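You operate a simulated robot arm through the tools that you are given. There is no shell and no other tool. Be economical: measure what you need, move in short steps, check, and stop when the job is done.

The job below is to be done with a simulated two-armed robot. You get a single attempt, and the scene is never put back.

JOB
Pour the water from the yellow-handled pan into the tall pot and churn the curd frothy.
Fine: water first; hold the pot with the other hand; put the pan back and stand the churn on the plate. Set down upright: churn.

It is judged by the outcome, as a careful person would: the job done as asked, and still so three seconds after it is handed in. It fails if anything else is knocked over, pushed out of place, dropped, spilled or broken.

ROBOT AND FRAMES
Two 6-joint arms with two-finger parallel grippers on one trunk, on a base that drives. Base frame: it is fixed to the floor where the robot stands at the start and does not move with it; the origin is under the middle of the robot, x ahead of it, y to its left, z up; the surface under the hand at the start is at about z = 0.8. Units: m, degrees, N and s.
The left shoulder is at the start at [0.06, 0.187, 1.197], the right one opposite. With the tool pointing down near the work surface each hand reaches from about 0.1 to 0.6 m from the robot's upright axis, wherever it stands, measured 20 degrees to its own side. Places, roughly: pan with the yellow handle (26x13x11 cm) [0.5, 0.1, 0.8]; plate [0.5, -0.5, 0.8]; tall pot (14x13x20 cm) [0.5, -0.2, 0.9]. Payload 1.57 kg a hand.
Tool frame (each hand has its own): the origin (TCP) lies between the finger pads and is the grasp point; the fingertips stand 0.03 m ahead of it; z points along the fingers, y is the line along which they close. Largest opening 0.11 m; finger width 0.024, thickness 0.012; the body of the gripper, 0.048 by 0.112 m, starts 0.078 m behind the TCP.
Orientation is told as [roll, pitch, yaw] about the base's x, y, z axes, in that order, counted from this pose: with the fingers straight down and closing along the base's y, the tool's x points along the base's -x, its y along +y and its z along -z.

CONTROLS
- The arms move only by the tool servo_tool. It takes "left_motion", "right_motion" or both (then of equal length, played together; a hand with none holds still); each is a list of rows, each an object (a shift or turn left out is 0, a gripper value left out holds the last) with "xyz": the shift along the tool's x, y, z in m, a list of three; "delta_rot": the turn, a rotation vector about the tool's x, y, z in degrees, a list of three. In form: [{"xyz": [x, y, z], "delta_rot": [wx, wy, wz]}, ...]. A call has 1 to 8 rows; each row is the pose to reach, as a shift and turn from the pose commanded when the call began, along the tool's axes at that moment. "left_gripper" and "right_gripper" are, for a hand that has rows, the opening in per cent of the stroke, from 0 (shut) to 100 (fully open), set as the call begins (left out, the last holds). Each row takes 0.2 s and may step no farther than 0.05 m and 8.6 degrees from the row before; otherwise, or with a gripper value out of range, the whole call is refused. Where a pose cannot be reached the arm comes as near as it can. A force on the tool above 40 N (or 10 N above the force at the start of the call, whichever is more), or a blocked arm, ends the call early, and 0.2 s more pass. Each finger travels about 0.153 m/s and halts on what it meets, pressing with about 29 N; the grip force reading is that of the motor and also rises with nothing between the fingers. The clock runs only during rows and for 0.2 s after the last one: add rows that repeat a pose to give the fingers time. It gives the time, the measured TCP pose, the force on the tool (base axes), the opening and the grip force at its end, in the units of the frame above (readings bear some noise), with the torque about the TCP (base axes, N m) and any sound that the robot's microphone picked up.
- Cameras (640 x 400 px; columns grow to the right, rows downward): "scene" is now at [0.0161, -0.0327, 1.7342]; the picture's right is [-0.38, -0.92, 0.00], its down [-0.69, 0.29, -0.66] and it looks along [0.61, -0.25, -0.75] (base axes); focal length 290 px, centre (320, 200). "left" rides on the left gripper at [0.07, -0.016, -0.141] in its tool frame; the picture's right is [0.23, 0.97, 0.00], its down [-0.86, 0.20, -0.48] and it looks along [-0.47, 0.11, 0.88] (tool axes); focal length 222 px, centre (320, 200). "right" rides on the right gripper at [0.07, 0.016, -0.141] in its tool frame; the picture's right is [-0.23, 0.97, 0.00], its down [-0.86, -0.20, -0.48] and it looks along [-0.47, -0.11, 0.88] (tool axes); focal length 222 px, centre (320, 200). There is no depth. A picture from a camera that has moved, and an enlarged one, comes with that camera's place and axes in the base frame and with its lens. The place of the scene camera against the robot may be out by one fixed shift of up to 0.012 m in any direction.
- capture(camera): a new picture of that camera. The clock stands still meanwhile.
- slide_trunk(by): slides the trunk up (or, below 0, down) by that many m; the arms and the scene camera ride with it, the base frame stays. It gives what a move gives, with no picture.
- roll_base(legs): drives the robot by 1 to 6 legs, each [ahead, left, turn to the left] in m, m and degrees, along the robot's own axes; the way and the turn of a leg run together, so that a leg with both is an arc; at most 1.5 m and 180 degrees a leg. The arms and the cameras ride along, it lands a little off, and it stops where it bumps. It gives what a move gives.
- head_to(pan, tilt): turns the head with the scene camera to pan (to the left, within 86 degrees either way) and tilt (down, from -29 to 69), counted from straight ahead of the robot. It gives what a move gives.
- zoom(camera, box): a new picture of the part [left, top, right, bottom] of that camera's present view, enlarged. The clock stands still meanwhile.
- hand_in(): hands the job in; it is judged then, once.

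Go step by step. Nothing tells you exact positions but the pictures and the camera data: compare them with the known pose of the tool, close in by small moves and look again before you grip or let go. The budget is 120 turns and 108 pictures, counting those below and the enlarged ones. Unless the task says otherwise, let go and move clear before handing in.

The tools are called after "Emit:" as name(argument=value, ...) on one line, values as JSON. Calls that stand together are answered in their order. servo_tool: Moves the arms, as the interface text tells. Its arguments: {"type":"object","properties":{"left_motion":{"type":"array","items":{"type":"object","properties":{"xyz":{"type":"array","items":{"type":"number"}},"delta_rot":{"type":"array","items":{"type":"number"}}}}},"left_gripper":{"type":"number"},"right_motion":{"type":"array","items":{"type":"object","properties":{"xyz":{"type":"array","items":{"type":"number"}},"delta_rot":{"type":"array","items":{"type":"number"}}}}},"right_gripper":{"type":"number"}},"required":[]} The other tools are called the same way: slide_trunk (by) slides the trunk up or down; roll_base (legs) drives the base; head_to (pan, tilt) turns the head that bears the scene camera; capture (camera) takes a picture; zoom (camera, box) takes an enlarged picture of a part of a camera's view; hand_in () hands the job in.

At the start:

```text
clock: 0.0
left_ee_pos: [0.3435, -0.0181, 1.3796]
left_tool_rot: [-0.1, 0.0, 0.0]
left_ft_force: [0.4, 0.1, 0.8]
left_ft_torque: [0.03, 0.06, -0.04]
left_opening: 0.1099
left_grasp_force: 0.1
right_ee_pos: [0.3534, -0.3071, 1.3581]
right_tool_rot: [0.0, 0.0, 0.0]
right_ft_force: [-1.0, 0.0, -0.1]
right_ft_torque: [0.0, 0.0, -0.02]
right_opening: 0.1099
right_grasp_force: 0.0
trunk travel left (down, up): [-0.825, 0.165]
robot x, y, heading: [0.0011, 0.0006, -0.0]
head pan, tilt: [-22.5, 48.8]
```

scene: 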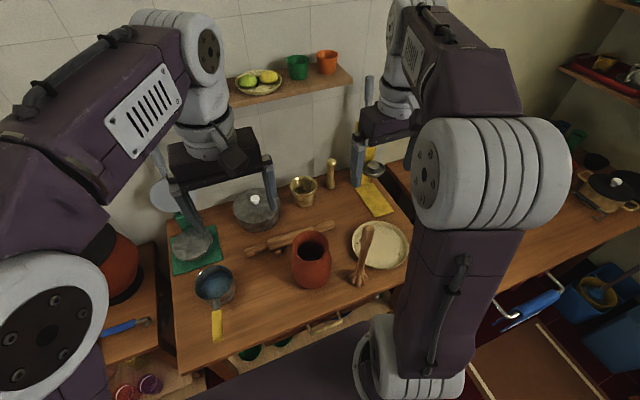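
right: 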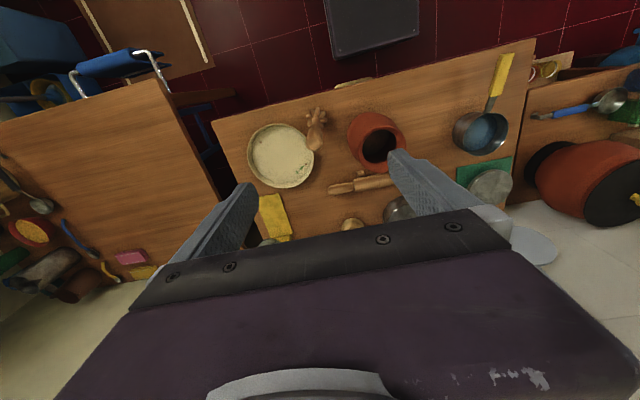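
left: 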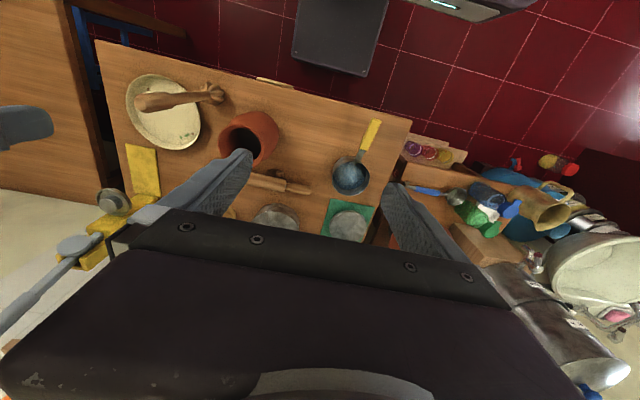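

I see the table with the pan (yellow handle pointing toward the robot), the tall red pot in the middle, and a plate with a wooden churn standing near or on it. I'll zoom in for detail before moving.

Emit:
zoom(camera="scene", box=[260, 190, 420, 290])

Emit:
zoom(camera="scene", box=[160, 220, 320, 360])

Emit:
zoom(camera="right", box=[220, 40, 540, 240])

Emit:
zoom(camera="left", box=[100, 50, 420, 250])

```text
4.00 times, centred on (340, 240) of scene
camera zoom: at [0.0161, -0.0327, 1.7342], right [-0.38, -0.92, 0.0], down [-0.69, 0.29, -0.66], along [0.61, -0.25, -0.75], focal length 1161 px, centre (240, 40)
```

zoom: 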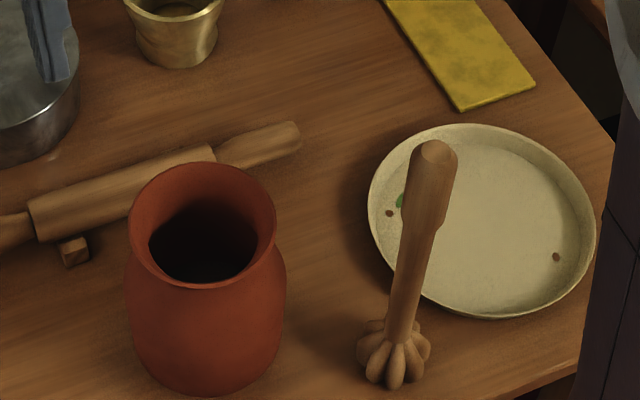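

```text
2.86 times, centred on (240, 290) of scene
camera zoom: at [0.0161, -0.0327, 1.7342], right [-0.38, -0.92, 0.0], down [-0.69, 0.29, -0.66], along [0.61, -0.25, -0.75], focal length 830 px, centre (549, -57)
```

zoom: 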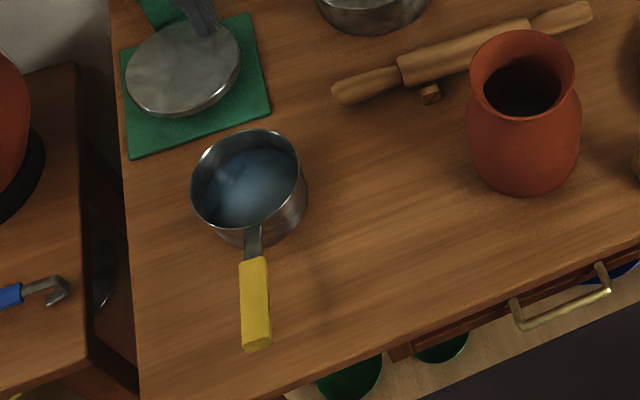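

```text
2.00 times, centred on (380, 140) of right
camera zoom: at [0.2837, -0.2921, 1.5002], right [0.23, 0.97, 0.0], down [0.86, -0.2, 0.48], along [0.47, -0.11, -0.88], focal length 444 px, centre (200, 320)
```

zoom: 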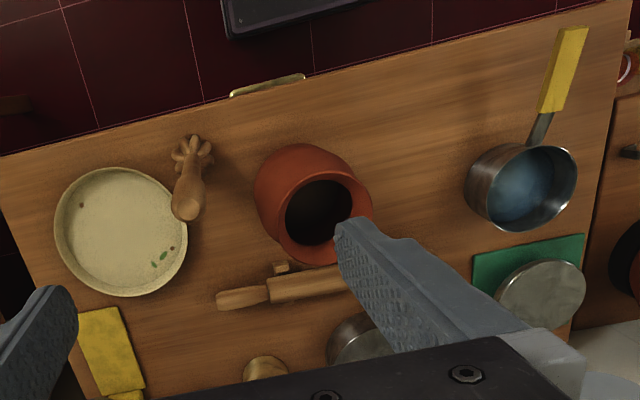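

```text
2.00 times, centred on (260, 150) of left
camera zoom: at [0.2747, -0.0337, 1.5209], right [-0.23, 0.97, 0.0], down [0.86, 0.2, 0.48], along [0.47, 0.11, -0.88], focal length 444 px, centre (440, 300)
```

zoom: 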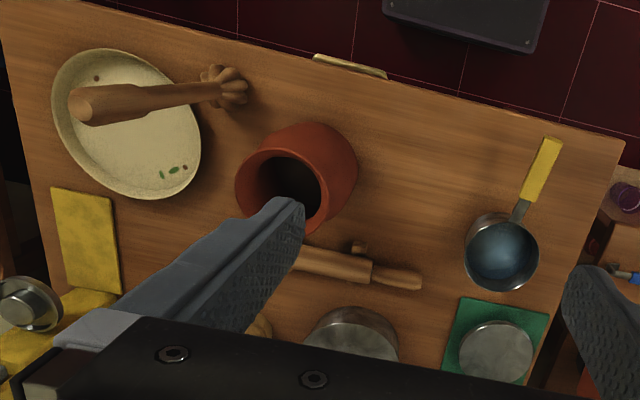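

Positions from triangulation: the pan bowl is at about (0.52, 0.12) with the handle at x 0.34–0.41, y 0.13, z 0.885. The pot rim centre is at (0.453, -0.181, 1.0), and the churn stands at (0.38, -0.32) with its top at z 1.105. I'll bring the left hand in tilted behind the handle and check the pose.

Emit:
servo_tool(left_motion=[{"xyz": [0.01, 0.0195, 0.041], "delta_rot": [0, -6.25, 0]}, {"xyz": [0.02, 0.039, 0.082], "delta_rot": [0, -12.5, 0]}, {"xyz": [0.03, 0.0585, 0.123], "delta_rot": [0, -18.75, 0]}, {"xyz": [0.04, 0.078, 0.164], "delta_rot": [0, -25, 0]}, {"xyz": [0.05, 0.0975, 0.205], "delta_rot": [0, -31.25, 0]}, {"xyz": [0.06, 0.117, 0.246], "delta_rot": [0, -37.5, 0]}, {"xyz": [0.07, 0.1365, 0.287], "delta_rot": [0, -43.75, 0]}, {"xyz": [0.08, 0.156, 0.328], "delta_rot": [0, -50, 0]}], left_gripper=100)

Emit:
capture(camera="scene")

Emit:
capture(camera="left")

```text
clock: 1.8
left_ee_pos: [0.3313, -0.0061, 1.1237]
left_tool_rot: [2.0, -48.3, -1.0]
left_ft_force: [7.4, -1.4, -3.3]
left_ft_torque: [0.1, -0.47, 0.37]
left_opening: 0.1103
left_grasp_force: 0.0
left hand out of reach, approached as far as the arm can: row 5, 6, 7, 8
right_ee_pos: [0.3502, -0.307, 1.3596]
right_tool_rot: [0.0, -0.2, 0.0]
right_ft_force: [0.4, 0.2, 0.8]
right_ft_torque: [-0.02, -0.08, 0.03]
right_opening: 0.1101
right_grasp_force: 0.1
trunk travel left (down, up): [-0.825, 0.165]
robot x, y, heading: [-0.0006, -0.003, -0.0]
head pan, tilt: [-22.5, 48.8]
stopped in row 8 (left hand): the force on the tool passed its limit at 140 N (the readings are from after the stop); the commanded pose is now the measured one
```

```text
100 pictures are left
camera scene: at [0.0114, -0.0322, 1.7342], right [-0.38, -0.92, 0.0], down [-0.69, 0.29, -0.66], along [0.61, -0.25, -0.75], focal length 290 px, centre (320, 200)
```

scene: 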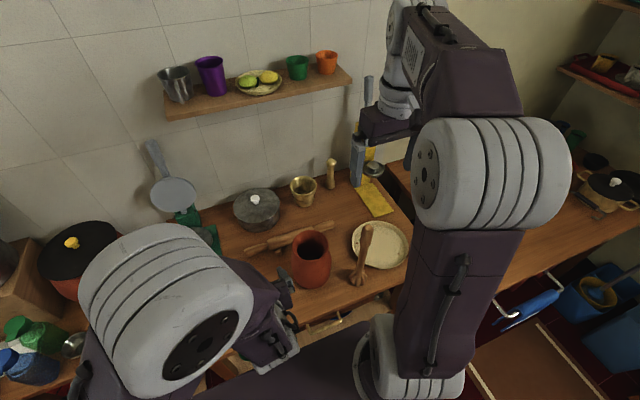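

```text
99 pictures are left
camera left: at [0.1808, -0.025, 1.1653], right [-0.16, 0.98, -0.15], down [0.21, 0.18, 0.96], along [0.96, 0.12, -0.23], focal length 222 px, centre (320, 200)
```

left: 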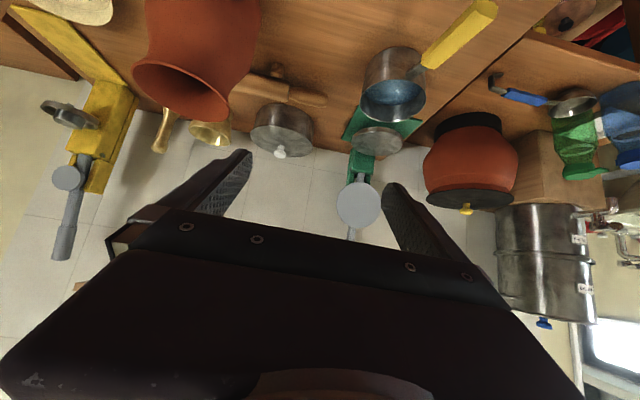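

The left arm got too cramped near the body, with a self-limit at short range. I'll back the base off 0.2 m so the handle can be reached with a tilted tool.

Emit:
roll_base(legs=[[-0.2, 0, 0]])

```text
clock: 3.4
left_ee_pos: [0.1367, -0.0088, 1.121]
left_tool_rot: [2.1, -47.9, -1.1]
left_ft_force: [15.3, -2.3, 3.5]
left_ft_torque: [0.05, 1.04, 0.73]
left_opening: 0.1102
left_grasp_force: 0.0
right_ee_pos: [0.1562, -0.307, 1.3576]
right_tool_rot: [0.0, 0.2, -0.1]
right_ft_force: [0.4, -0.4, -0.3]
right_ft_torque: [0.0, 0.01, -0.01]
right_opening: 0.1099
right_grasp_force: 0.0
trunk travel left (down, up): [-0.825, 0.165]
robot x, y, heading: [-0.2036, 0.0025, -0.3]
head pan, tilt: [-22.5, 48.8]
```

Emit:
servo_tool(left_motion=[{"xyz": [-0.0026, 0.024, 0.025]}, {"xyz": [-0.005, 0.048, 0.05]}, {"xyz": [-0.0077, 0.072, 0.076]}, {"xyz": [-0.01, 0.096, 0.101]}, {"xyz": [-0.013, 0.12, 0.126]}, {"xyz": [-0.0154, 0.144, 0.1516]}], left_gripper=60)

Emit:
capture(camera="left")

Emit:
capture(camera="scene")

```text
clock: 4.8
left_ee_pos: [0.3012, 0.1546, 1.0621]
left_tool_rot: [6.9, -46.5, -4.6]
left_ft_force: [-0.3, 0.3, 1.2]
left_ft_torque: [-0.01, 0.03, -0.02]
left_opening: 0.0661
left_grasp_force: 0.0
left hand out of reach, approached as far as the arm can: row 1, 2, 3, 4, 5, 6
right_ee_pos: [0.1547, -0.3072, 1.3571]
right_tool_rot: [-0.1, 0.2, 0.0]
right_ft_force: [1.4, -0.1, -0.5]
right_ft_torque: [0.02, 0.07, 0.01]
right_opening: 0.1101
right_grasp_force: 0.0
trunk travel left (down, up): [-0.825, 0.165]
robot x, y, heading: [-0.2039, -0.0001, -0.1]
head pan, tilt: [-22.5, 48.8]
```

```text
98 pictures are left
camera left: at [0.1524, 0.1335, 1.1063], right [-0.16, 0.98, -0.08], down [0.24, 0.12, 0.96], along [0.96, 0.14, -0.25], focal length 222 px, centre (320, 200)
```

left: 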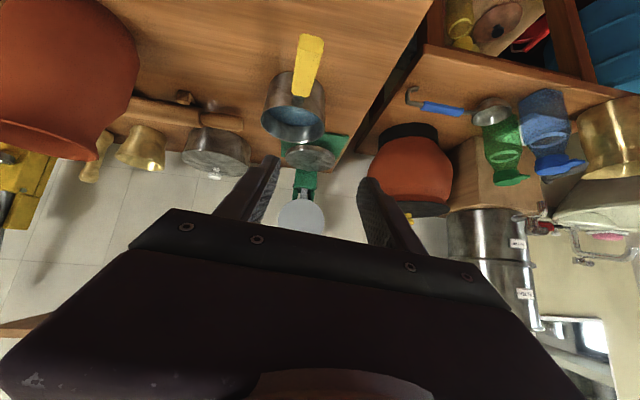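

```text
97 pictures are left
camera scene: at [-0.1814, -0.0313, 1.7342], right [-0.39, -0.92, 0.0], down [-0.7, 0.29, -0.66], along [0.61, -0.25, -0.75], focal length 290 px, centre (320, 200)
```

scene: 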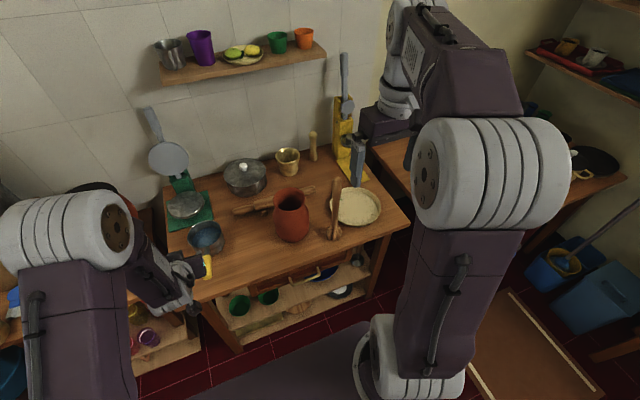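

The handle lies at y≈0.135, nearly along x. The arm is still folded too tight, so I'll raise the trunk for room and then line up.

Emit:
slide_trunk(by=0.12)

Emit:
servo_tool(left_motion=[{"xyz": [0, 0, 0], "delta_rot": [3.5, 0.7, 0]}, {"xyz": [0, -0.01, 0], "delta_rot": [6.9, 1.5, 0]}, {"xyz": [0, -0.01, 0], "delta_rot": [6.9, 1.5, 0]}])

```text
clock: 6.3
left_ee_pos: [0.2987, 0.1537, 1.1823]
left_tool_rot: [7.1, -46.6, -4.7]
left_ft_force: [0.1, 0.4, -0.3]
left_ft_torque: [0.0, -0.01, -0.01]
left_opening: 0.0663
left_grasp_force: 0.1
right_ee_pos: [0.1508, -0.3077, 1.4778]
right_tool_rot: [0.1, 0.0, -0.1]
right_ft_force: [-0.1, 0.7, -0.3]
right_ft_torque: [0.0, 0.02, 0.02]
right_opening: 0.1101
right_grasp_force: 0.0
trunk travel left (down, up): [-0.945, 0.045]
robot x, y, heading: [-0.1998, -0.0006, -0.0]
head pan, tilt: [-22.5, 48.8]
```

```text
clock: 7.1
left_ee_pos: [0.3054, 0.1328, 1.1883]
left_tool_rot: [5.1, -45.4, -5.3]
left_ft_force: [0.5, 0.0, 0.1]
left_ft_torque: [-0.01, -0.01, 0.0]
left_opening: 0.0662
left_grasp_force: 0.1
left hand out of reach, approached as far as the arm can: row 1, 2, 3
right_ee_pos: [0.1525, -0.3079, 1.4781]
right_tool_rot: [0.0, 0.0, -0.1]
right_ft_force: [0.7, -0.7, -0.1]
right_ft_torque: [-0.01, 0.0, -0.02]
right_opening: 0.11
right_grasp_force: 0.1
trunk travel left (down, up): [-0.945, 0.045]
robot x, y, heading: [-0.1988, -0.0003, 0.1]
head pan, tilt: [-22.5, 48.8]
```

Emit:
servo_tool(left_motion=[{"xyz": [0.028, 0.001, 0.022]}, {"xyz": [0.056, 0.002, 0.044]}, {"xyz": [0.084, 0.004, 0.066]}, {"xyz": [0.112, 0.005, 0.088]}, {"xyz": [0.14, 0.007, 0.11]}, {"xyz": [0.168, 0.008, 0.133]}])

Emit:
capture(camera="left")

```text
clock: 8.5
left_ee_pos: [0.3124, 0.1461, 0.9723]
left_tool_rot: [10.2, -44.3, -8.4]
left_ft_force: [-0.7, 0.1, 0.6]
left_ft_torque: [-0.01, -0.04, 0.01]
left_opening: 0.0661
left_grasp_force: 0.0
left hand out of reach, approached as far as the arm can: row 1, 2, 3, 4, 5, 6
right_ee_pos: [0.1526, -0.3065, 1.4781]
right_tool_rot: [-0.1, 0.0, -0.2]
right_ft_force: [-0.8, 0.4, -1.0]
right_ft_torque: [0.02, 0.04, -0.01]
right_opening: 0.11
right_grasp_force: 0.0
trunk travel left (down, up): [-0.945, 0.045]
robot x, y, heading: [-0.2037, -0.0018, -0.2]
head pan, tilt: [-22.5, 48.8]
```

```text
96 pictures are left
camera left: at [0.1649, 0.127, 1.0213], right [-0.14, 0.99, -0.03], down [0.27, 0.07, 0.96], along [0.95, 0.13, -0.28], focal length 222 px, centre (320, 200)
```

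left: 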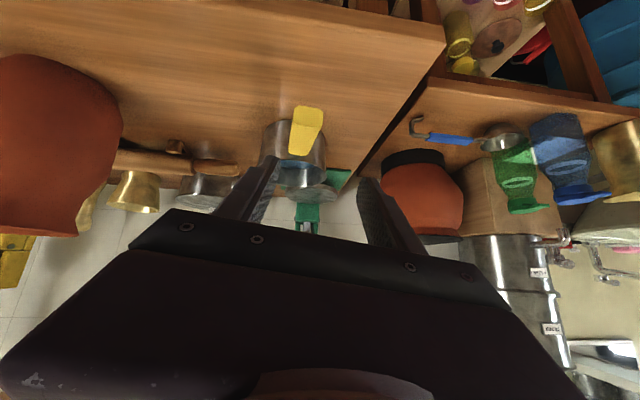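

Emit:
roll_base(legs=[[-0.13, 0, 0]])

Emit:
servo_tool(left_motion=[{"xyz": [0, 0, 0.03], "delta_rot": [0, 0, 0]}, {"xyz": [0, 0, 0.06], "delta_rot": [0, 0, 0]}, {"xyz": [0, 0, 0.06], "delta_rot": [0, 0, 0]}])

```text
clock: 9.8
left_ee_pos: [0.1814, 0.1467, 0.971]
left_tool_rot: [10.3, -44.0, -8.3]
left_ft_force: [0.7, -0.5, 0.4]
left_ft_torque: [0.02, 0.01, 0.02]
left_opening: 0.0658
left_grasp_force: 0.1
right_ee_pos: [0.0231, -0.3073, 1.4774]
right_tool_rot: [-0.1, 0.2, 0.0]
right_ft_force: [0.2, 0.3, -0.2]
right_ft_torque: [0.03, 0.04, 0.03]
right_opening: 0.11
right_grasp_force: 0.0
trunk travel left (down, up): [-0.945, 0.045]
robot x, y, heading: [-0.3335, 0.001, 0.0]
head pan, tilt: [-22.5, 48.8]
```

```text
clock: 10.6
left_ee_pos: [0.2217, 0.1518, 0.9324]
left_tool_rot: [10.3, -44.2, -8.3]
left_ft_force: [-0.5, 0.4, 0.6]
left_ft_torque: [0.0, -0.01, -0.02]
left_opening: 0.0662
left_grasp_force: 0.1
right_ee_pos: [0.0187, -0.3067, 1.4785]
right_tool_rot: [0.0, 0.0, 0.1]
right_ft_force: [0.1, -0.1, 0.5]
right_ft_torque: [-0.01, -0.01, -0.01]
right_opening: 0.11
right_grasp_force: 0.1
trunk travel left (down, up): [-0.945, 0.045]
robot x, y, heading: [-0.3341, -0.0016, -0.1]
head pan, tilt: [-22.5, 48.8]
```

Emit:
servo_tool(left_motion=[{"xyz": [-0.038, -0.0025, 0.013], "delta_rot": [3.6, 0, -1.5]}, {"xyz": [-0.0767, -0.005, 0.0262], "delta_rot": [7.3, 0, -3.1]}, {"xyz": [-0.0767, -0.005, 0.0262], "delta_rot": [7.3, 0, -3.1]}])

Emit:
capture(camera="left")

Emit:
head_to(pan=0, tilt=42)

Emit:
capture(camera="scene")

```text
clock: 11.4
left_ee_pos: [0.2834, 0.0979, 0.9647]
left_tool_rot: [0.0, -44.6, -2.3]
left_ft_force: [-0.2, 0.7, -0.9]
left_ft_torque: [0.0, 0.01, 0.03]
left_opening: 0.0656
left_grasp_force: 0.1
left hand out of reach, approached as far as the arm can: row 1, 2, 3
right_ee_pos: [0.0179, -0.3076, 1.4788]
right_tool_rot: [0.0, 0.0, 0.0]
right_ft_force: [0.7, 0.2, -0.6]
right_ft_torque: [0.02, -0.02, 0.01]
right_opening: 0.1101
right_grasp_force: 0.0
trunk travel left (down, up): [-0.945, 0.045]
robot x, y, heading: [-0.3309, 0.0005, -0.0]
head pan, tilt: [-22.5, 48.8]
```

```text
95 pictures are left
camera left: at [0.1348, 0.087, 1.017], right [-0.12, 0.98, -0.16], down [0.28, 0.19, 0.94], along [0.95, 0.07, -0.3], focal length 222 px, centre (320, 200)
```

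left: 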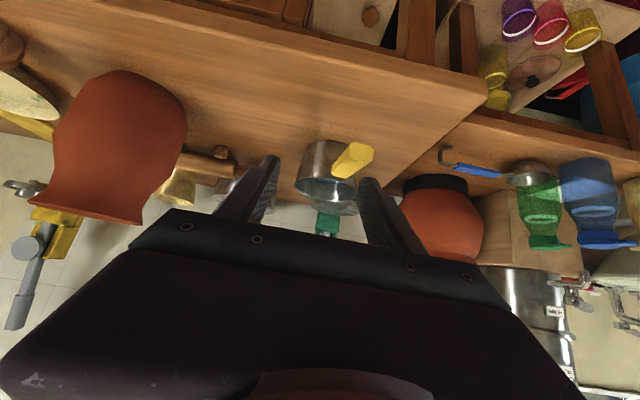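

```text
clock: 12.2
left_ee_pos: [0.2837, 0.0982, 0.9638]
left_tool_rot: [0.0, -44.4, -2.3]
left_ft_force: [0.0, 0.0, -0.3]
left_ft_torque: [0.01, 0.0, -0.01]
left_opening: 0.0661
left_grasp_force: 0.1
right_ee_pos: [0.0194, -0.3074, 1.4779]
right_tool_rot: [-0.1, 0.0, 0.0]
right_ft_force: [0.3, 0.8, -0.1]
right_ft_torque: [0.01, 0.0, 0.0]
right_opening: 0.1101
right_grasp_force: 0.0
trunk travel left (down, up): [-0.945, 0.045]
robot x, y, heading: [-0.3351, 0.0006, 0.1]
head pan, tilt: [0.0, 42.0]
```

```text
94 pictures are left
camera scene: at [-0.3063, -0.0022, 1.8638], right [0.0, -1.0, 0.0], down [-0.67, 0.0, -0.74], along [0.74, 0.0, -0.67], focal length 290 px, centre (320, 200)
```

scene: 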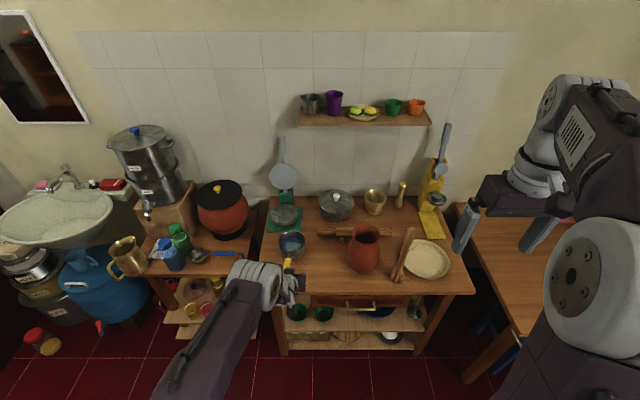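

The wrist becomes singular when the tool lines up with the forearm. A better plan is for the right hand to take the pan tool-down and pour by rolling, while the left hand holds the pot rim tool-down. I'll bring the left hand back upright first and check the pot from closer.

Emit:
servo_tool(left_motion=[{"xyz": [-0.03, 0, -0.03], "delta_rot": [0, 7.4, 0]}, {"xyz": [-0.06, 0, -0.06], "delta_rot": [0, 14.8, 0]}, {"xyz": [-0.09, 0, -0.09], "delta_rot": [0, 22.2, 0]}, {"xyz": [-0.12, 0, -0.12], "delta_rot": [0, 29.6, 0]}, {"xyz": [-0.15, 0, -0.15], "delta_rot": [0, 37, 0]}, {"xyz": [-0.18, 0, -0.18], "delta_rot": [0, 44.5, 0]}, {"xyz": [-0.18, 0, -0.18], "delta_rot": [0, 44.5, 0]}])

Emit:
roll_base(legs=[[0.2, 0, 0]])

Emit:
capture(camera="left")

Emit:
capture(camera="right")

Emit:
capture(camera="scene")

```text
clock: 13.8
left_ee_pos: [0.2556, 0.1022, 1.2182]
left_tool_rot: [-0.1, 0.1, -4.1]
left_ft_force: [0.2, -0.4, -0.5]
left_ft_torque: [-0.04, 0.01, 0.02]
left_opening: 0.0661
left_grasp_force: 0.0
left hand out of reach, approached as far as the arm can: row 2, 3, 6, 7
right_ee_pos: [0.0181, -0.3063, 1.4785]
right_tool_rot: [-0.1, 0.0, 0.1]
right_ft_force: [-0.8, 0.5, 0.5]
right_ft_torque: [-0.02, 0.01, 0.0]
right_opening: 0.1099
right_grasp_force: 0.0
trunk travel left (down, up): [-0.945, 0.045]
robot x, y, heading: [-0.3376, -0.0006, -0.1]
head pan, tilt: [0.0, 42.0]
```

```text
clock: 15.4
left_ee_pos: [0.4497, 0.1027, 1.2191]
left_tool_rot: [0.0, -0.2, -4.1]
left_ft_force: [-0.2, -1.1, 1.4]
left_ft_torque: [-0.01, -0.06, -0.03]
left_opening: 0.0659
left_grasp_force: 0.0
right_ee_pos: [0.2116, -0.3076, 1.4798]
right_tool_rot: [0.0, -0.2, 0.0]
right_ft_force: [-0.7, 0.5, 0.1]
right_ft_torque: [0.01, -0.04, -0.02]
right_opening: 0.1097
right_grasp_force: 0.1
trunk travel left (down, up): [-0.945, 0.045]
robot x, y, heading: [-0.1379, -0.0025, 0.1]
head pan, tilt: [0.0, 42.0]
```

```text
93 pictures are left
camera left: at [0.3797, 0.0909, 1.3619], right [-0.16, 0.99, 0.0], down [0.87, 0.14, 0.48], along [0.48, 0.07, -0.88], focal length 222 px, centre (320, 200)
```

left: 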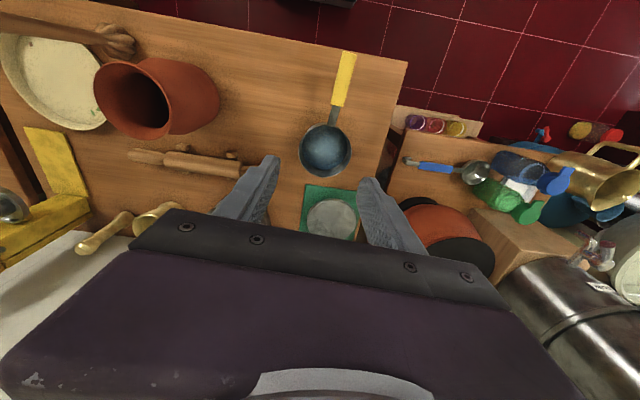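

```text
92 pictures are left
camera right: at [0.1404, -0.2921, 1.6212], right [0.23, 0.97, 0.0], down [0.85, -0.2, 0.48], along [0.47, -0.11, -0.88], focal length 222 px, centre (320, 200)
```

right: 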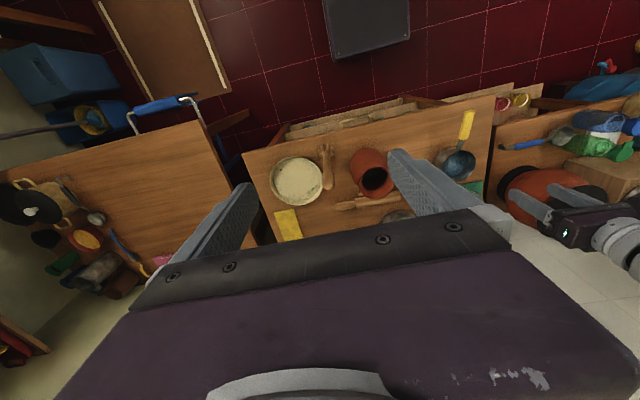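

```text
91 pictures are left
camera scene: at [-0.1167, -0.0025, 1.8639], right [0.0, -1.0, 0.0], down [-0.67, 0.0, -0.75], along [0.75, 0.0, -0.67], focal length 290 px, centre (320, 200)
```

scene: 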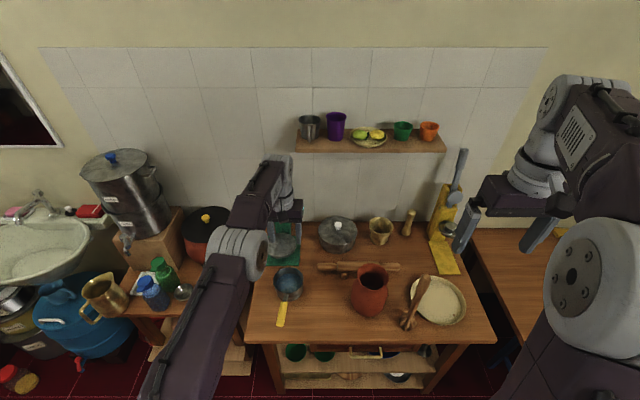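

New plan: the left hand grips the pan handle from the left side, with the tool rolled about 65° and fingers pointing right. It can then pour toward -y by rolling towards upright, and the right hand holds the pot. I'll rotate the left hand into that approach.

Emit:
servo_tool(left_motion=[{"xyz": [0.0127, 0.02, 0.0086], "delta_rot": [8.1, 0, 0]}, {"xyz": [0.0254, 0.04, 0.0172], "delta_rot": [16.2, 0, 0]}, {"xyz": [0.038, 0.06, 0.0258], "delta_rot": [24.3, 0, 0]}, {"xyz": [0.0507, 0.08, 0.0344], "delta_rot": [32.5, 0, 0]}, {"xyz": [0.0634, 0.1, 0.043], "delta_rot": [40.6, 0, 0]}, {"xyz": [0.076, 0.12, 0.0517], "delta_rot": [48.7, 0, 0]}, {"xyz": [0.0888, 0.14, 0.06], "delta_rot": [56.8, 0, 0]}, {"xyz": [0.1015, 0.16, 0.069], "delta_rot": [65, 0, 0]}])

Emit:
capture(camera="scene")

Emit:
capture(camera="left")

```text
clock: 17.2
left_ee_pos: [0.3262, 0.2542, 1.1612]
left_tool_rot: [-65.3, -0.1, -4.1]
left_ft_force: [-1.2, -0.2, 0.9]
left_ft_torque: [0.01, -0.04, 0.01]
left_opening: 0.0656
left_grasp_force: 0.1
left hand out of reach, approached as far as the arm can: row 7, 8
right_ee_pos: [0.2143, -0.3048, 1.4787]
right_tool_rot: [-0.1, 0.0, 0.0]
right_ft_force: [-0.2, 0.1, -0.6]
right_ft_torque: [0.0, -0.01, -0.02]
right_opening: 0.11
right_grasp_force: 0.1
trunk travel left (down, up): [-0.945, 0.045]
robot x, y, heading: [-0.1366, 0.0038, 0.1]
head pan, tilt: [0.0, 42.0]
```

```text
90 pictures are left
camera scene: at [-0.1119, -0.001, 1.8638], right [0.0, -1.0, 0.0], down [-0.67, 0.0, -0.74], along [0.74, 0.0, -0.67], focal length 290 px, centre (320, 200)
```

scene: 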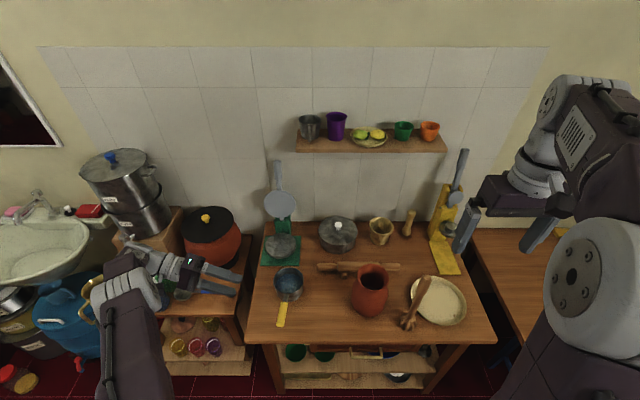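

```text
89 pictures are left
camera left: at [0.2663, 0.381, 1.235], right [-0.2, 0.42, -0.88], down [0.89, 0.46, 0.02], along [0.41, -0.78, -0.47], focal length 222 px, centre (320, 200)
```

left: 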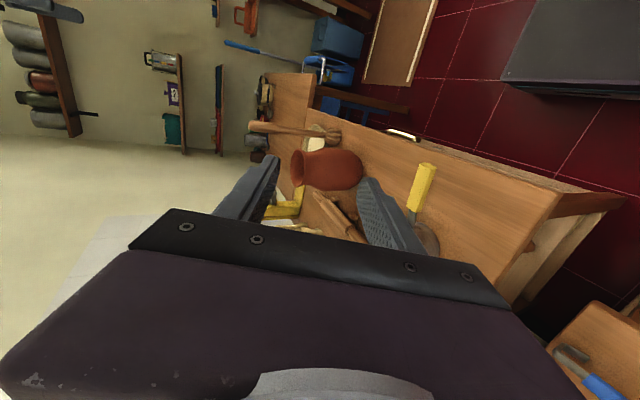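

Emit:
servo_tool(left_motion=[{"xyz": [-0.0105, 0.04, 0.02]}, {"xyz": [-0.021, 0.08, 0.04]}, {"xyz": [-0.0315, 0.12, 0.06]}, {"xyz": [-0.042, 0.16, 0.08]}, {"xyz": [-0.0526, 0.1997, 0.1]}, {"xyz": [-0.0526, 0.1997, 0.1]}])

Emit:
capture(camera="scene")

Emit:
capture(camera="left")

```text
clock: 18.6
left_ee_pos: [0.2902, 0.1998, 1.0167]
left_tool_rot: [-65.1, -0.2, -4.2]
left_ft_force: [1.2, -0.5, -0.1]
left_ft_torque: [-0.01, 0.04, 0.0]
left_opening: 0.0659
left_grasp_force: 0.0
left hand out of reach, approached as far as the arm can: row 1, 2, 3, 4, 5, 6
right_ee_pos: [0.216, -0.308, 1.4776]
right_tool_rot: [0.0, 0.0, 0.0]
right_ft_force: [0.0, -0.5, 1.0]
right_ft_torque: [0.0, 0.04, 0.0]
right_opening: 0.1101
right_grasp_force: 0.0
trunk travel left (down, up): [-0.945, 0.045]
robot x, y, heading: [-0.1381, 0.0028, 0.1]
head pan, tilt: [0.0, 42.0]
```

```text
88 pictures are left
camera scene: at [-0.1102, -0.0028, 1.8638], right [0.0, -1.0, 0.0], down [-0.67, 0.0, -0.74], along [0.74, 0.0, -0.67], focal length 290 px, centre (320, 200)
```

scene: 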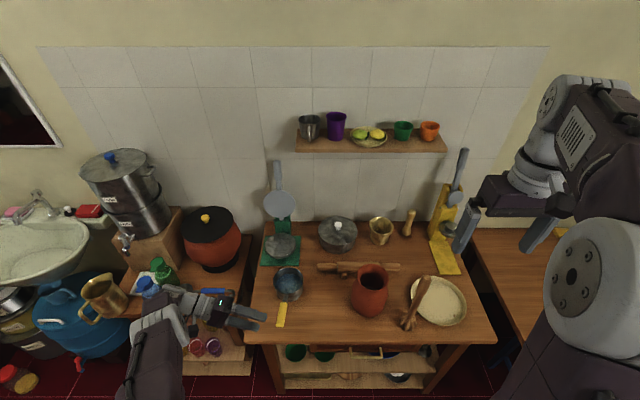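

```text
87 pictures are left
camera left: at [0.2313, 0.3255, 1.0917], right [-0.2, 0.43, -0.88], down [0.89, 0.46, 0.02], along [0.41, -0.78, -0.47], focal length 222 px, centre (320, 200)
```

left: 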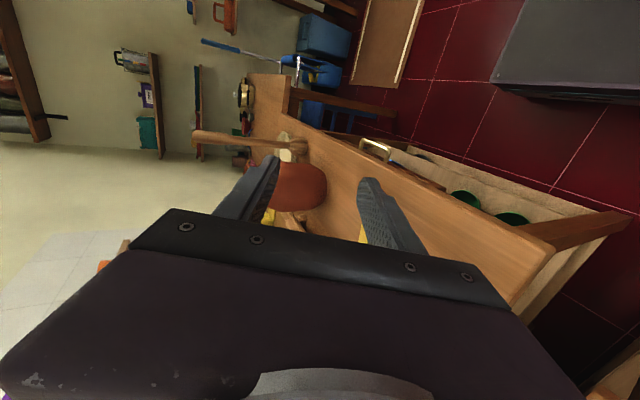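

The left arm is now at its outward limit. I'll move the base closer by 0.1 forward and 0.1 left.

Emit:
roll_base(legs=[[0.1, 0.08, 0]])

Emit:
servo_tool(left_motion=[{"xyz": [0, 0, 0]}])

```text
clock: 19.9
left_ee_pos: [0.3922, 0.2775, 1.019]
left_tool_rot: [-65.0, -0.1, -4.1]
left_ft_force: [-0.1, 0.0, 0.2]
left_ft_torque: [-0.01, 0.0, 0.0]
left_opening: 0.0661
left_grasp_force: 0.0
right_ee_pos: [0.3161, -0.2298, 1.4782]
right_tool_rot: [0.1, 0.0, 0.1]
right_ft_force: [0.0, -0.6, -0.8]
right_ft_torque: [0.04, -0.03, 0.0]
right_opening: 0.11
right_grasp_force: 0.0
trunk travel left (down, up): [-0.945, 0.045]
robot x, y, heading: [-0.0354, 0.0807, -0.1]
head pan, tilt: [0.0, 42.0]
```

```text
clock: 20.3
left_ee_pos: [0.3941, 0.278, 1.0168]
left_tool_rot: [-65.1, 0.0, -4.1]
left_ft_force: [0.3, 0.0, -0.6]
left_ft_torque: [0.06, -0.02, -0.02]
left_opening: 0.0659
left_grasp_force: 0.0
right_ee_pos: [0.3201, -0.228, 1.4783]
right_tool_rot: [0.1, 0.0, 0.0]
right_ft_force: [0.6, 0.3, 0.1]
right_ft_torque: [-0.02, -0.03, 0.0]
right_opening: 0.1102
right_grasp_force: 0.0
trunk travel left (down, up): [-0.945, 0.045]
robot x, y, heading: [-0.0368, 0.0762, -0.0]
head pan, tilt: [0.0, 42.0]
```

Emit:
servo_tool(left_motion=[{"xyz": [0.0045, 0.019, 0.0217]}, {"xyz": [0.009, 0.038, 0.0433]}, {"xyz": [0.0136, 0.0569, 0.065]}, {"xyz": [0.0136, 0.0569, 0.065]}])

Emit:
capture(camera="scene")

Emit:
capture(camera="left")

Emit:
capture(camera="right")

```text
clock: 21.3
left_ee_pos: [0.3633, 0.2373, 0.9512]
left_tool_rot: [-65.1, 0.1, -4.1]
left_ft_force: [-0.8, -0.4, -0.1]
left_ft_torque: [-0.02, 0.0, 0.01]
left_opening: 0.0662
left_grasp_force: 0.1
left hand out of reach, approached as far as the arm can: row 1, 2, 3, 4
right_ee_pos: [0.3209, -0.2267, 1.4775]
right_tool_rot: [0.0, 0.0, -0.1]
right_ft_force: [0.7, -0.9, -0.5]
right_ft_torque: [-0.02, -0.02, 0.01]
right_opening: 0.1102
right_grasp_force: 0.0
trunk travel left (down, up): [-0.945, 0.045]
robot x, y, heading: [-0.0333, 0.0818, -0.2]
head pan, tilt: [0.0, 42.0]
```

```text
86 pictures are left
camera scene: at [-0.0058, 0.0767, 1.8638], right [0.0, -1.0, 0.0], down [-0.67, 0.0, -0.74], along [0.74, 0.0, -0.67], focal length 290 px, centre (320, 200)
```

scene: 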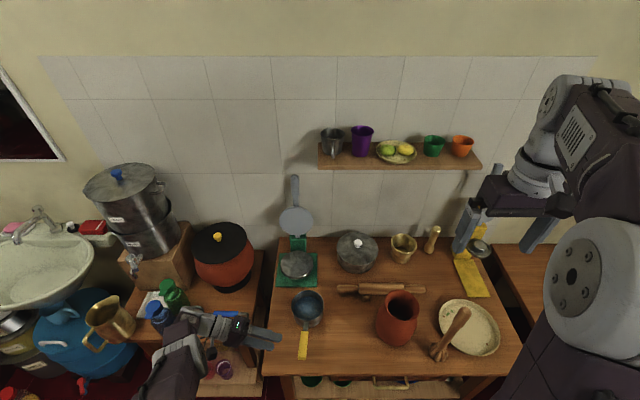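

```text
85 pictures are left
camera left: at [0.3032, 0.3636, 1.0256], right [-0.2, 0.43, -0.88], down [0.89, 0.46, 0.02], along [0.41, -0.78, -0.47], focal length 222 px, centre (320, 200)
```

left: 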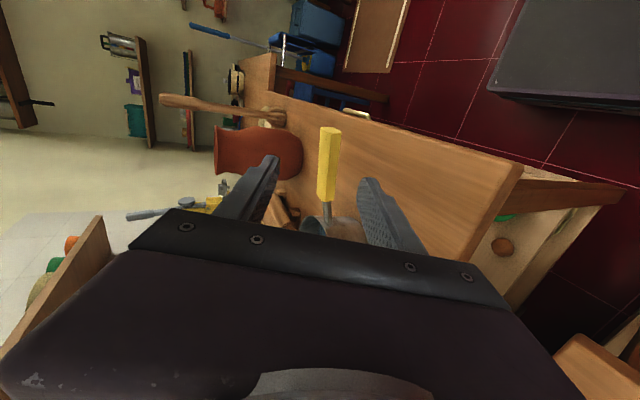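

```text
84 pictures are left
camera right: at [0.2504, -0.2127, 1.6201], right [0.23, 0.97, 0.0], down [0.86, -0.2, 0.48], along [0.47, -0.11, -0.88], focal length 222 px, centre (320, 200)
```

right: 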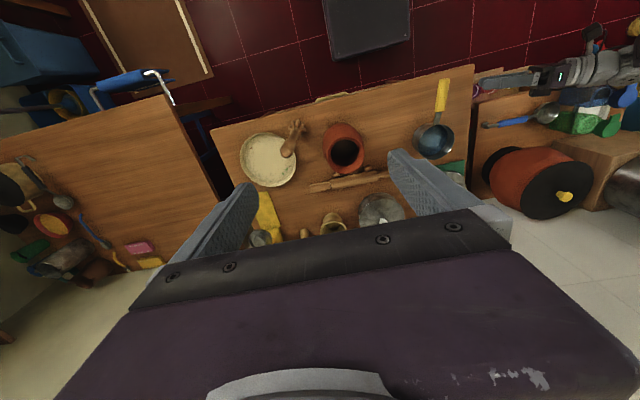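

The handle is centred between the fingers, at about (0.37, 0.1355, 0.889). I'll lower the trunk slightly and approach halfway.

Emit:
slide_trunk(by=-0.02)

Emit:
servo_tool(left_motion=[{"xyz": [-0.006, 0.0, 0.025]}, {"xyz": [-0.012, 0.0, 0.05]}, {"xyz": [-0.012, 0.0, 0.05]}])

Emit:
capture(camera="left")

```text
clock: 22.0
left_ee_pos: [0.3625, 0.2369, 0.9306]
left_tool_rot: [-65.1, 0.0, -4.1]
left_ft_force: [-0.4, -0.5, -0.3]
left_ft_torque: [-0.03, -0.02, -0.01]
left_opening: 0.0662
left_grasp_force: 0.1
right_ee_pos: [0.3206, -0.2284, 1.4586]
right_tool_rot: [0.0, 0.0, 0.0]
right_ft_force: [0.6, -0.5, 0.0]
right_ft_torque: [0.01, -0.02, 0.01]
right_opening: 0.1099
right_grasp_force: 0.1
trunk travel left (down, up): [-0.925, 0.065]
robot x, y, heading: [-0.0313, 0.0777, 0.0]
head pan, tilt: [0.0, 42.0]
```

```text
clock: 22.8
left_ee_pos: [0.3672, 0.1898, 0.9164]
left_tool_rot: [-65.1, -0.1, -4.1]
left_ft_force: [0.0, 0.0, 0.4]
left_ft_torque: [-0.01, 0.0, -0.01]
left_opening: 0.0659
left_grasp_force: 0.0
left hand out of reach, approached as far as the arm can: row 2, 3
right_ee_pos: [0.3193, -0.2278, 1.4587]
right_tool_rot: [0.0, 0.0, 0.0]
right_ft_force: [-0.4, -0.3, -0.6]
right_ft_torque: [0.01, 0.01, 0.01]
right_opening: 0.1099
right_grasp_force: 0.0
trunk travel left (down, up): [-0.925, 0.065]
robot x, y, heading: [-0.0356, 0.0814, 0.1]
head pan, tilt: [0.0, 42.0]
```

```text
83 pictures are left
camera left: at [0.3069, 0.3155, 0.9903], right [-0.2, 0.43, -0.88], down [0.89, 0.46, 0.02], along [0.41, -0.78, -0.47], focal length 222 px, centre (320, 200)
```

left: 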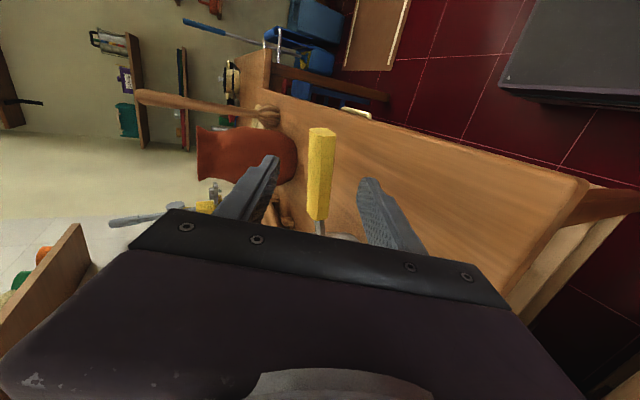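

Emit:
slide_trunk(by=-0.01)

Emit:
servo_tool(left_motion=[{"xyz": [-0.003, -0.004, 0.028]}, {"xyz": [-0.006, -0.007, 0.056]}, {"xyz": [-0.006, -0.007, 0.056]}])

Emit:
capture(camera="left")

Emit:
zoom(camera="scene", box=[200, 270, 360, 370])

```text
clock: 23.3
left_ee_pos: [0.3665, 0.1889, 0.9053]
left_tool_rot: [-65.1, 0.0, -4.2]
left_ft_force: [-0.6, 0.7, 0.0]
left_ft_torque: [0.0, 0.0, -0.01]
left_opening: 0.066
left_grasp_force: 0.2
right_ee_pos: [0.3195, -0.2289, 1.4478]
right_tool_rot: [0.0, 0.0, -0.1]
right_ft_force: [0.5, 0.0, -0.5]
right_ft_torque: [0.01, -0.07, 0.01]
right_opening: 0.11
right_grasp_force: 0.1
trunk travel left (down, up): [-0.915, 0.075]
robot x, y, heading: [-0.0321, 0.0811, -0.2]
head pan, tilt: [0.0, 42.0]
```

```text
clock: 24.1
left_ee_pos: [0.3686, 0.1354, 0.8884]
left_tool_rot: [-65.1, 0.0, -4.1]
left_ft_force: [0.7, 0.3, -0.9]
left_ft_torque: [-0.01, -0.02, -0.02]
left_opening: 0.0661
left_grasp_force: 0.1
right_ee_pos: [0.3193, -0.2283, 1.4488]
right_tool_rot: [0.0, 0.1, 0.0]
right_ft_force: [0.8, -0.4, -0.7]
right_ft_torque: [-0.03, 0.02, -0.01]
right_opening: 0.1102
right_grasp_force: 0.0
trunk travel left (down, up): [-0.915, 0.075]
robot x, y, heading: [-0.0329, 0.0774, -0.3]
head pan, tilt: [0.0, 42.0]
```

```text
82 pictures are left
camera left: at [0.3089, 0.2618, 0.9641], right [-0.2, 0.43, -0.88], down [0.89, 0.46, 0.02], along [0.41, -0.78, -0.47], focal length 222 px, centre (320, 200)
```

left: 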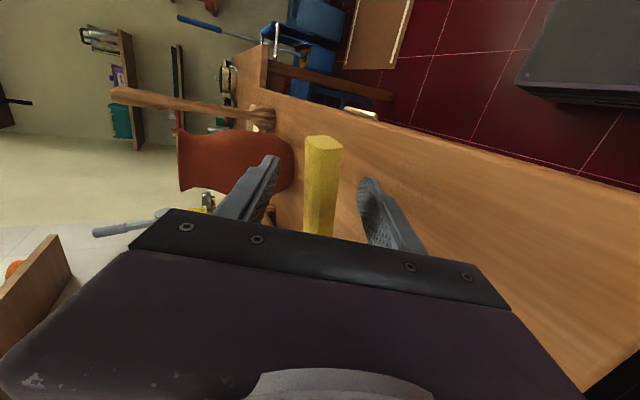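

```text
4.00 times, centred on (280, 320) of scene
camera zoom: at [-0.0064, 0.0771, 1.8338], right [0.0, -1.0, 0.0], down [-0.67, 0.0, -0.74], along [0.74, 0.0, -0.67], focal length 1161 px, centre (480, -280)
```

zoom: 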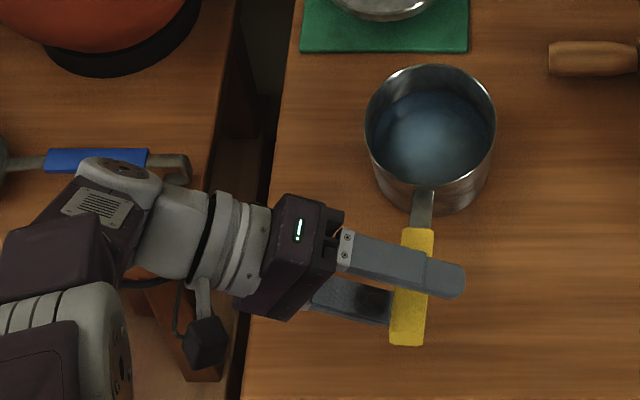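

Fingers straddle the handle well, so I'm closing the grip.

Emit:
servo_tool(left_motion=[{"xyz": [0, 0, 0]}, {"xyz": [0, 0, 0]}, {"xyz": [0, 0, 0]}], left_gripper=0)

Emit:
zoom(camera="scene", box=[200, 270, 360, 370])

```text
clock: 24.9
left_ee_pos: [0.368, 0.135, 0.8886]
left_tool_rot: [-65.0, 0.1, -4.0]
left_ft_force: [1.7, -0.4, -7.7]
left_ft_torque: [0.11, 0.74, -0.01]
left_opening: 0.0178
left_grasp_force: 29.0
right_ee_pos: [0.3194, -0.2277, 1.4487]
right_tool_rot: [-0.1, 0.0, 0.0]
right_ft_force: [0.7, -0.3, 0.8]
right_ft_torque: [0.0, -0.04, 0.0]
right_opening: 0.1098
right_grasp_force: 0.1
trunk travel left (down, up): [-0.915, 0.075]
robot x, y, heading: [-0.0321, 0.0811, 0.1]
head pan, tilt: [0.0, 42.0]
```

```text
4.00 times, centred on (280, 320) of scene
camera zoom: at [-0.0066, 0.0765, 1.8338], right [0.0, -1.0, 0.0], down [-0.67, 0.0, -0.74], along [0.74, 0.0, -0.67], focal length 1161 px, centre (480, -280)
```

zoom: 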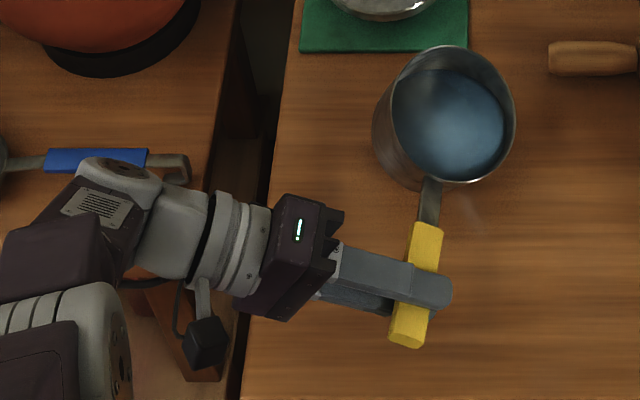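

The flat handle aligned itself to the finger pads and the pan rolled by about 25°, with the water still inside. I'll roll the hand back by 25° to level it while lifting slightly.

Emit:
servo_tool(left_motion=[{"xyz": [0, -0.003, -0.001], "delta_rot": [6.25, 0, 0]}, {"xyz": [0, -0.006, -0.003], "delta_rot": [12.5, 0, 0]}, {"xyz": [0, -0.009, -0.004], "delta_rot": [18.75, 0, 0]}, {"xyz": [0, -0.012, -0.006], "delta_rot": [25, 0, 0]}, {"xyz": [0, -0.012, -0.006], "delta_rot": [25, 0, 0]}])

Emit:
zoom(camera="scene", box=[200, 270, 360, 370])

Emit:
capture(camera="right")

```text
clock: 26.1
left_ee_pos: [0.3238, 0.1216, 0.9576]
left_tool_rot: [-90.1, 0.1, -4.1]
left_ft_force: [0.2, 0.0, -6.0]
left_ft_torque: [0.14, 0.68, 0.0]
left_opening: 0.0183
left_grasp_force: 28.6
left hand out of reach, approached as far as the arm can: row 1, 2, 3, 4, 5
right_ee_pos: [0.3222, -0.2284, 1.4479]
right_tool_rot: [0.1, 0.0, -0.1]
right_ft_force: [0.2, -1.1, 0.0]
right_ft_torque: [0.0, 0.04, 0.02]
right_opening: 0.1099
right_grasp_force: 0.0
trunk travel left (down, up): [-0.915, 0.075]
robot x, y, heading: [-0.033, 0.0774, -0.2]
head pan, tilt: [0.0, 42.0]
```

```text
4.00 times, centred on (280, 320) of scene
camera zoom: at [-0.0047, 0.0768, 1.8337], right [0.0, -1.0, 0.0], down [-0.67, 0.0, -0.74], along [0.74, 0.0, -0.67], focal length 1161 px, centre (480, -280)
```

zoom: 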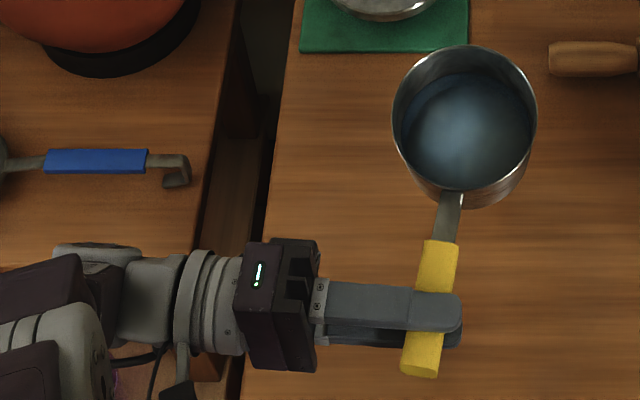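

```text
78 pictures are left
camera right: at [0.2513, -0.2126, 1.5899], right [0.23, 0.97, 0.0], down [0.86, -0.2, 0.48], along [0.46, -0.11, -0.88], focal length 222 px, centre (320, 200)
```

right: 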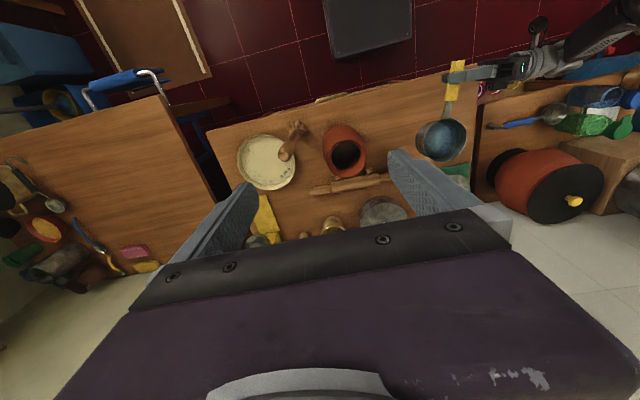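

The pan is lifted and level, and nothing has spilled. I'll raise it clear and then shift the base right for the pour.

Emit:
servo_tool(left_motion=[{"xyz": [0, -0.015, 0]}, {"xyz": [0, -0.04, 0]}, {"xyz": [0, -0.07, 0]}, {"xyz": [0, -0.1, 0]}, {"xyz": [0, -0.13, 0]}, {"xyz": [0, -0.155, 0]}, {"xyz": [0, -0.175, 0]}, {"xyz": [0, -0.18, 0]}])

Emit:
capture(camera="scene")

```text
clock: 27.9
left_ee_pos: [0.3223, 0.1262, 1.1377]
left_tool_rot: [-90.1, 0.2, -4.2]
left_ft_force: [-0.1, 0.3, -6.5]
left_ft_torque: [0.17, 0.74, 0.0]
left_opening: 0.0181
left_grasp_force: 29.3
right_ee_pos: [0.3205, -0.2285, 1.4481]
right_tool_rot: [0.0, 0.2, 0.0]
right_ft_force: [0.0, 0.5, 0.7]
right_ft_torque: [0.01, -0.01, -0.01]
right_opening: 0.1103
right_grasp_force: 0.0
trunk travel left (down, up): [-0.915, 0.075]
robot x, y, heading: [-0.0323, 0.0776, 0.0]
head pan, tilt: [0.0, 42.0]
```

```text
77 pictures are left
camera scene: at [-0.0052, 0.0763, 1.8338], right [0.0, -1.0, 0.0], down [-0.67, 0.0, -0.74], along [0.74, 0.0, -0.67], focal length 290 px, centre (320, 200)
```

scene: 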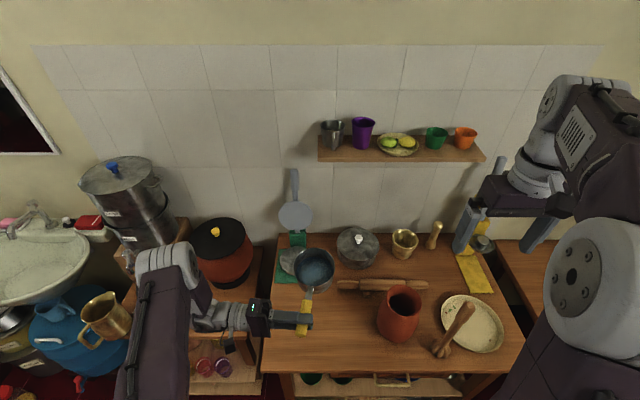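

Emit:
roll_base(legs=[[-0.02, -0.09, 0]])

Emit:
capture(camera="left")

Emit:
capture(camera="right")

```text
clock: 29.1
left_ee_pos: [0.3043, 0.0436, 1.137]
left_tool_rot: [-90.4, 0.1, -3.9]
left_ft_force: [-0.4, 1.0, -5.8]
left_ft_torque: [0.13, 0.71, 0.01]
left_opening: 0.018
left_grasp_force: 29.4
right_ee_pos: [0.3041, -0.3083, 1.4504]
right_tool_rot: [-0.4, 0.1, 0.3]
right_ft_force: [0.1, -0.1, -0.4]
right_ft_torque: [-0.1, 0.02, 0.0]
right_opening: 0.1099
right_grasp_force: 0.1
trunk travel left (down, up): [-0.915, 0.075]
robot x, y, heading: [-0.0536, -0.0097, 0.1]
head pan, tilt: [0.0, 42.0]
```

```text
76 pictures are left
camera left: at [0.2454, 0.1889, 1.1531], right [-0.23, 0.01, -0.97], down [0.89, 0.42, -0.2], along [0.41, -0.91, -0.1], focal length 222 px, centre (320, 200)
```

left: 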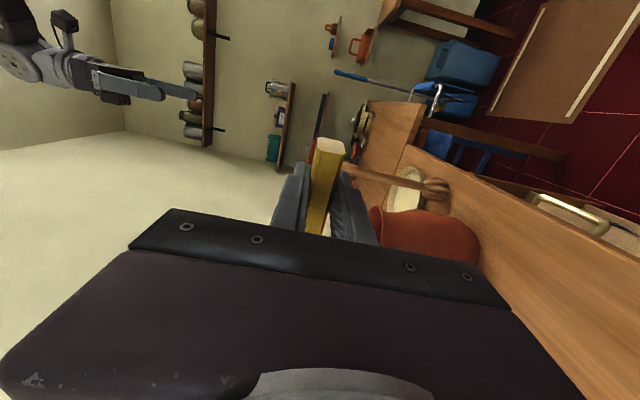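

```text
75 pictures are left
camera right: at [0.234, -0.293, 1.5912], right [0.22, 0.97, -0.01], down [0.86, -0.19, 0.48], along [0.46, -0.11, -0.88], focal length 222 px, centre (320, 200)
```

right: 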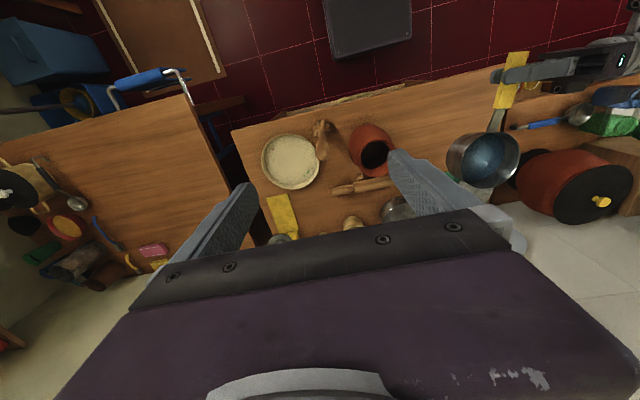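

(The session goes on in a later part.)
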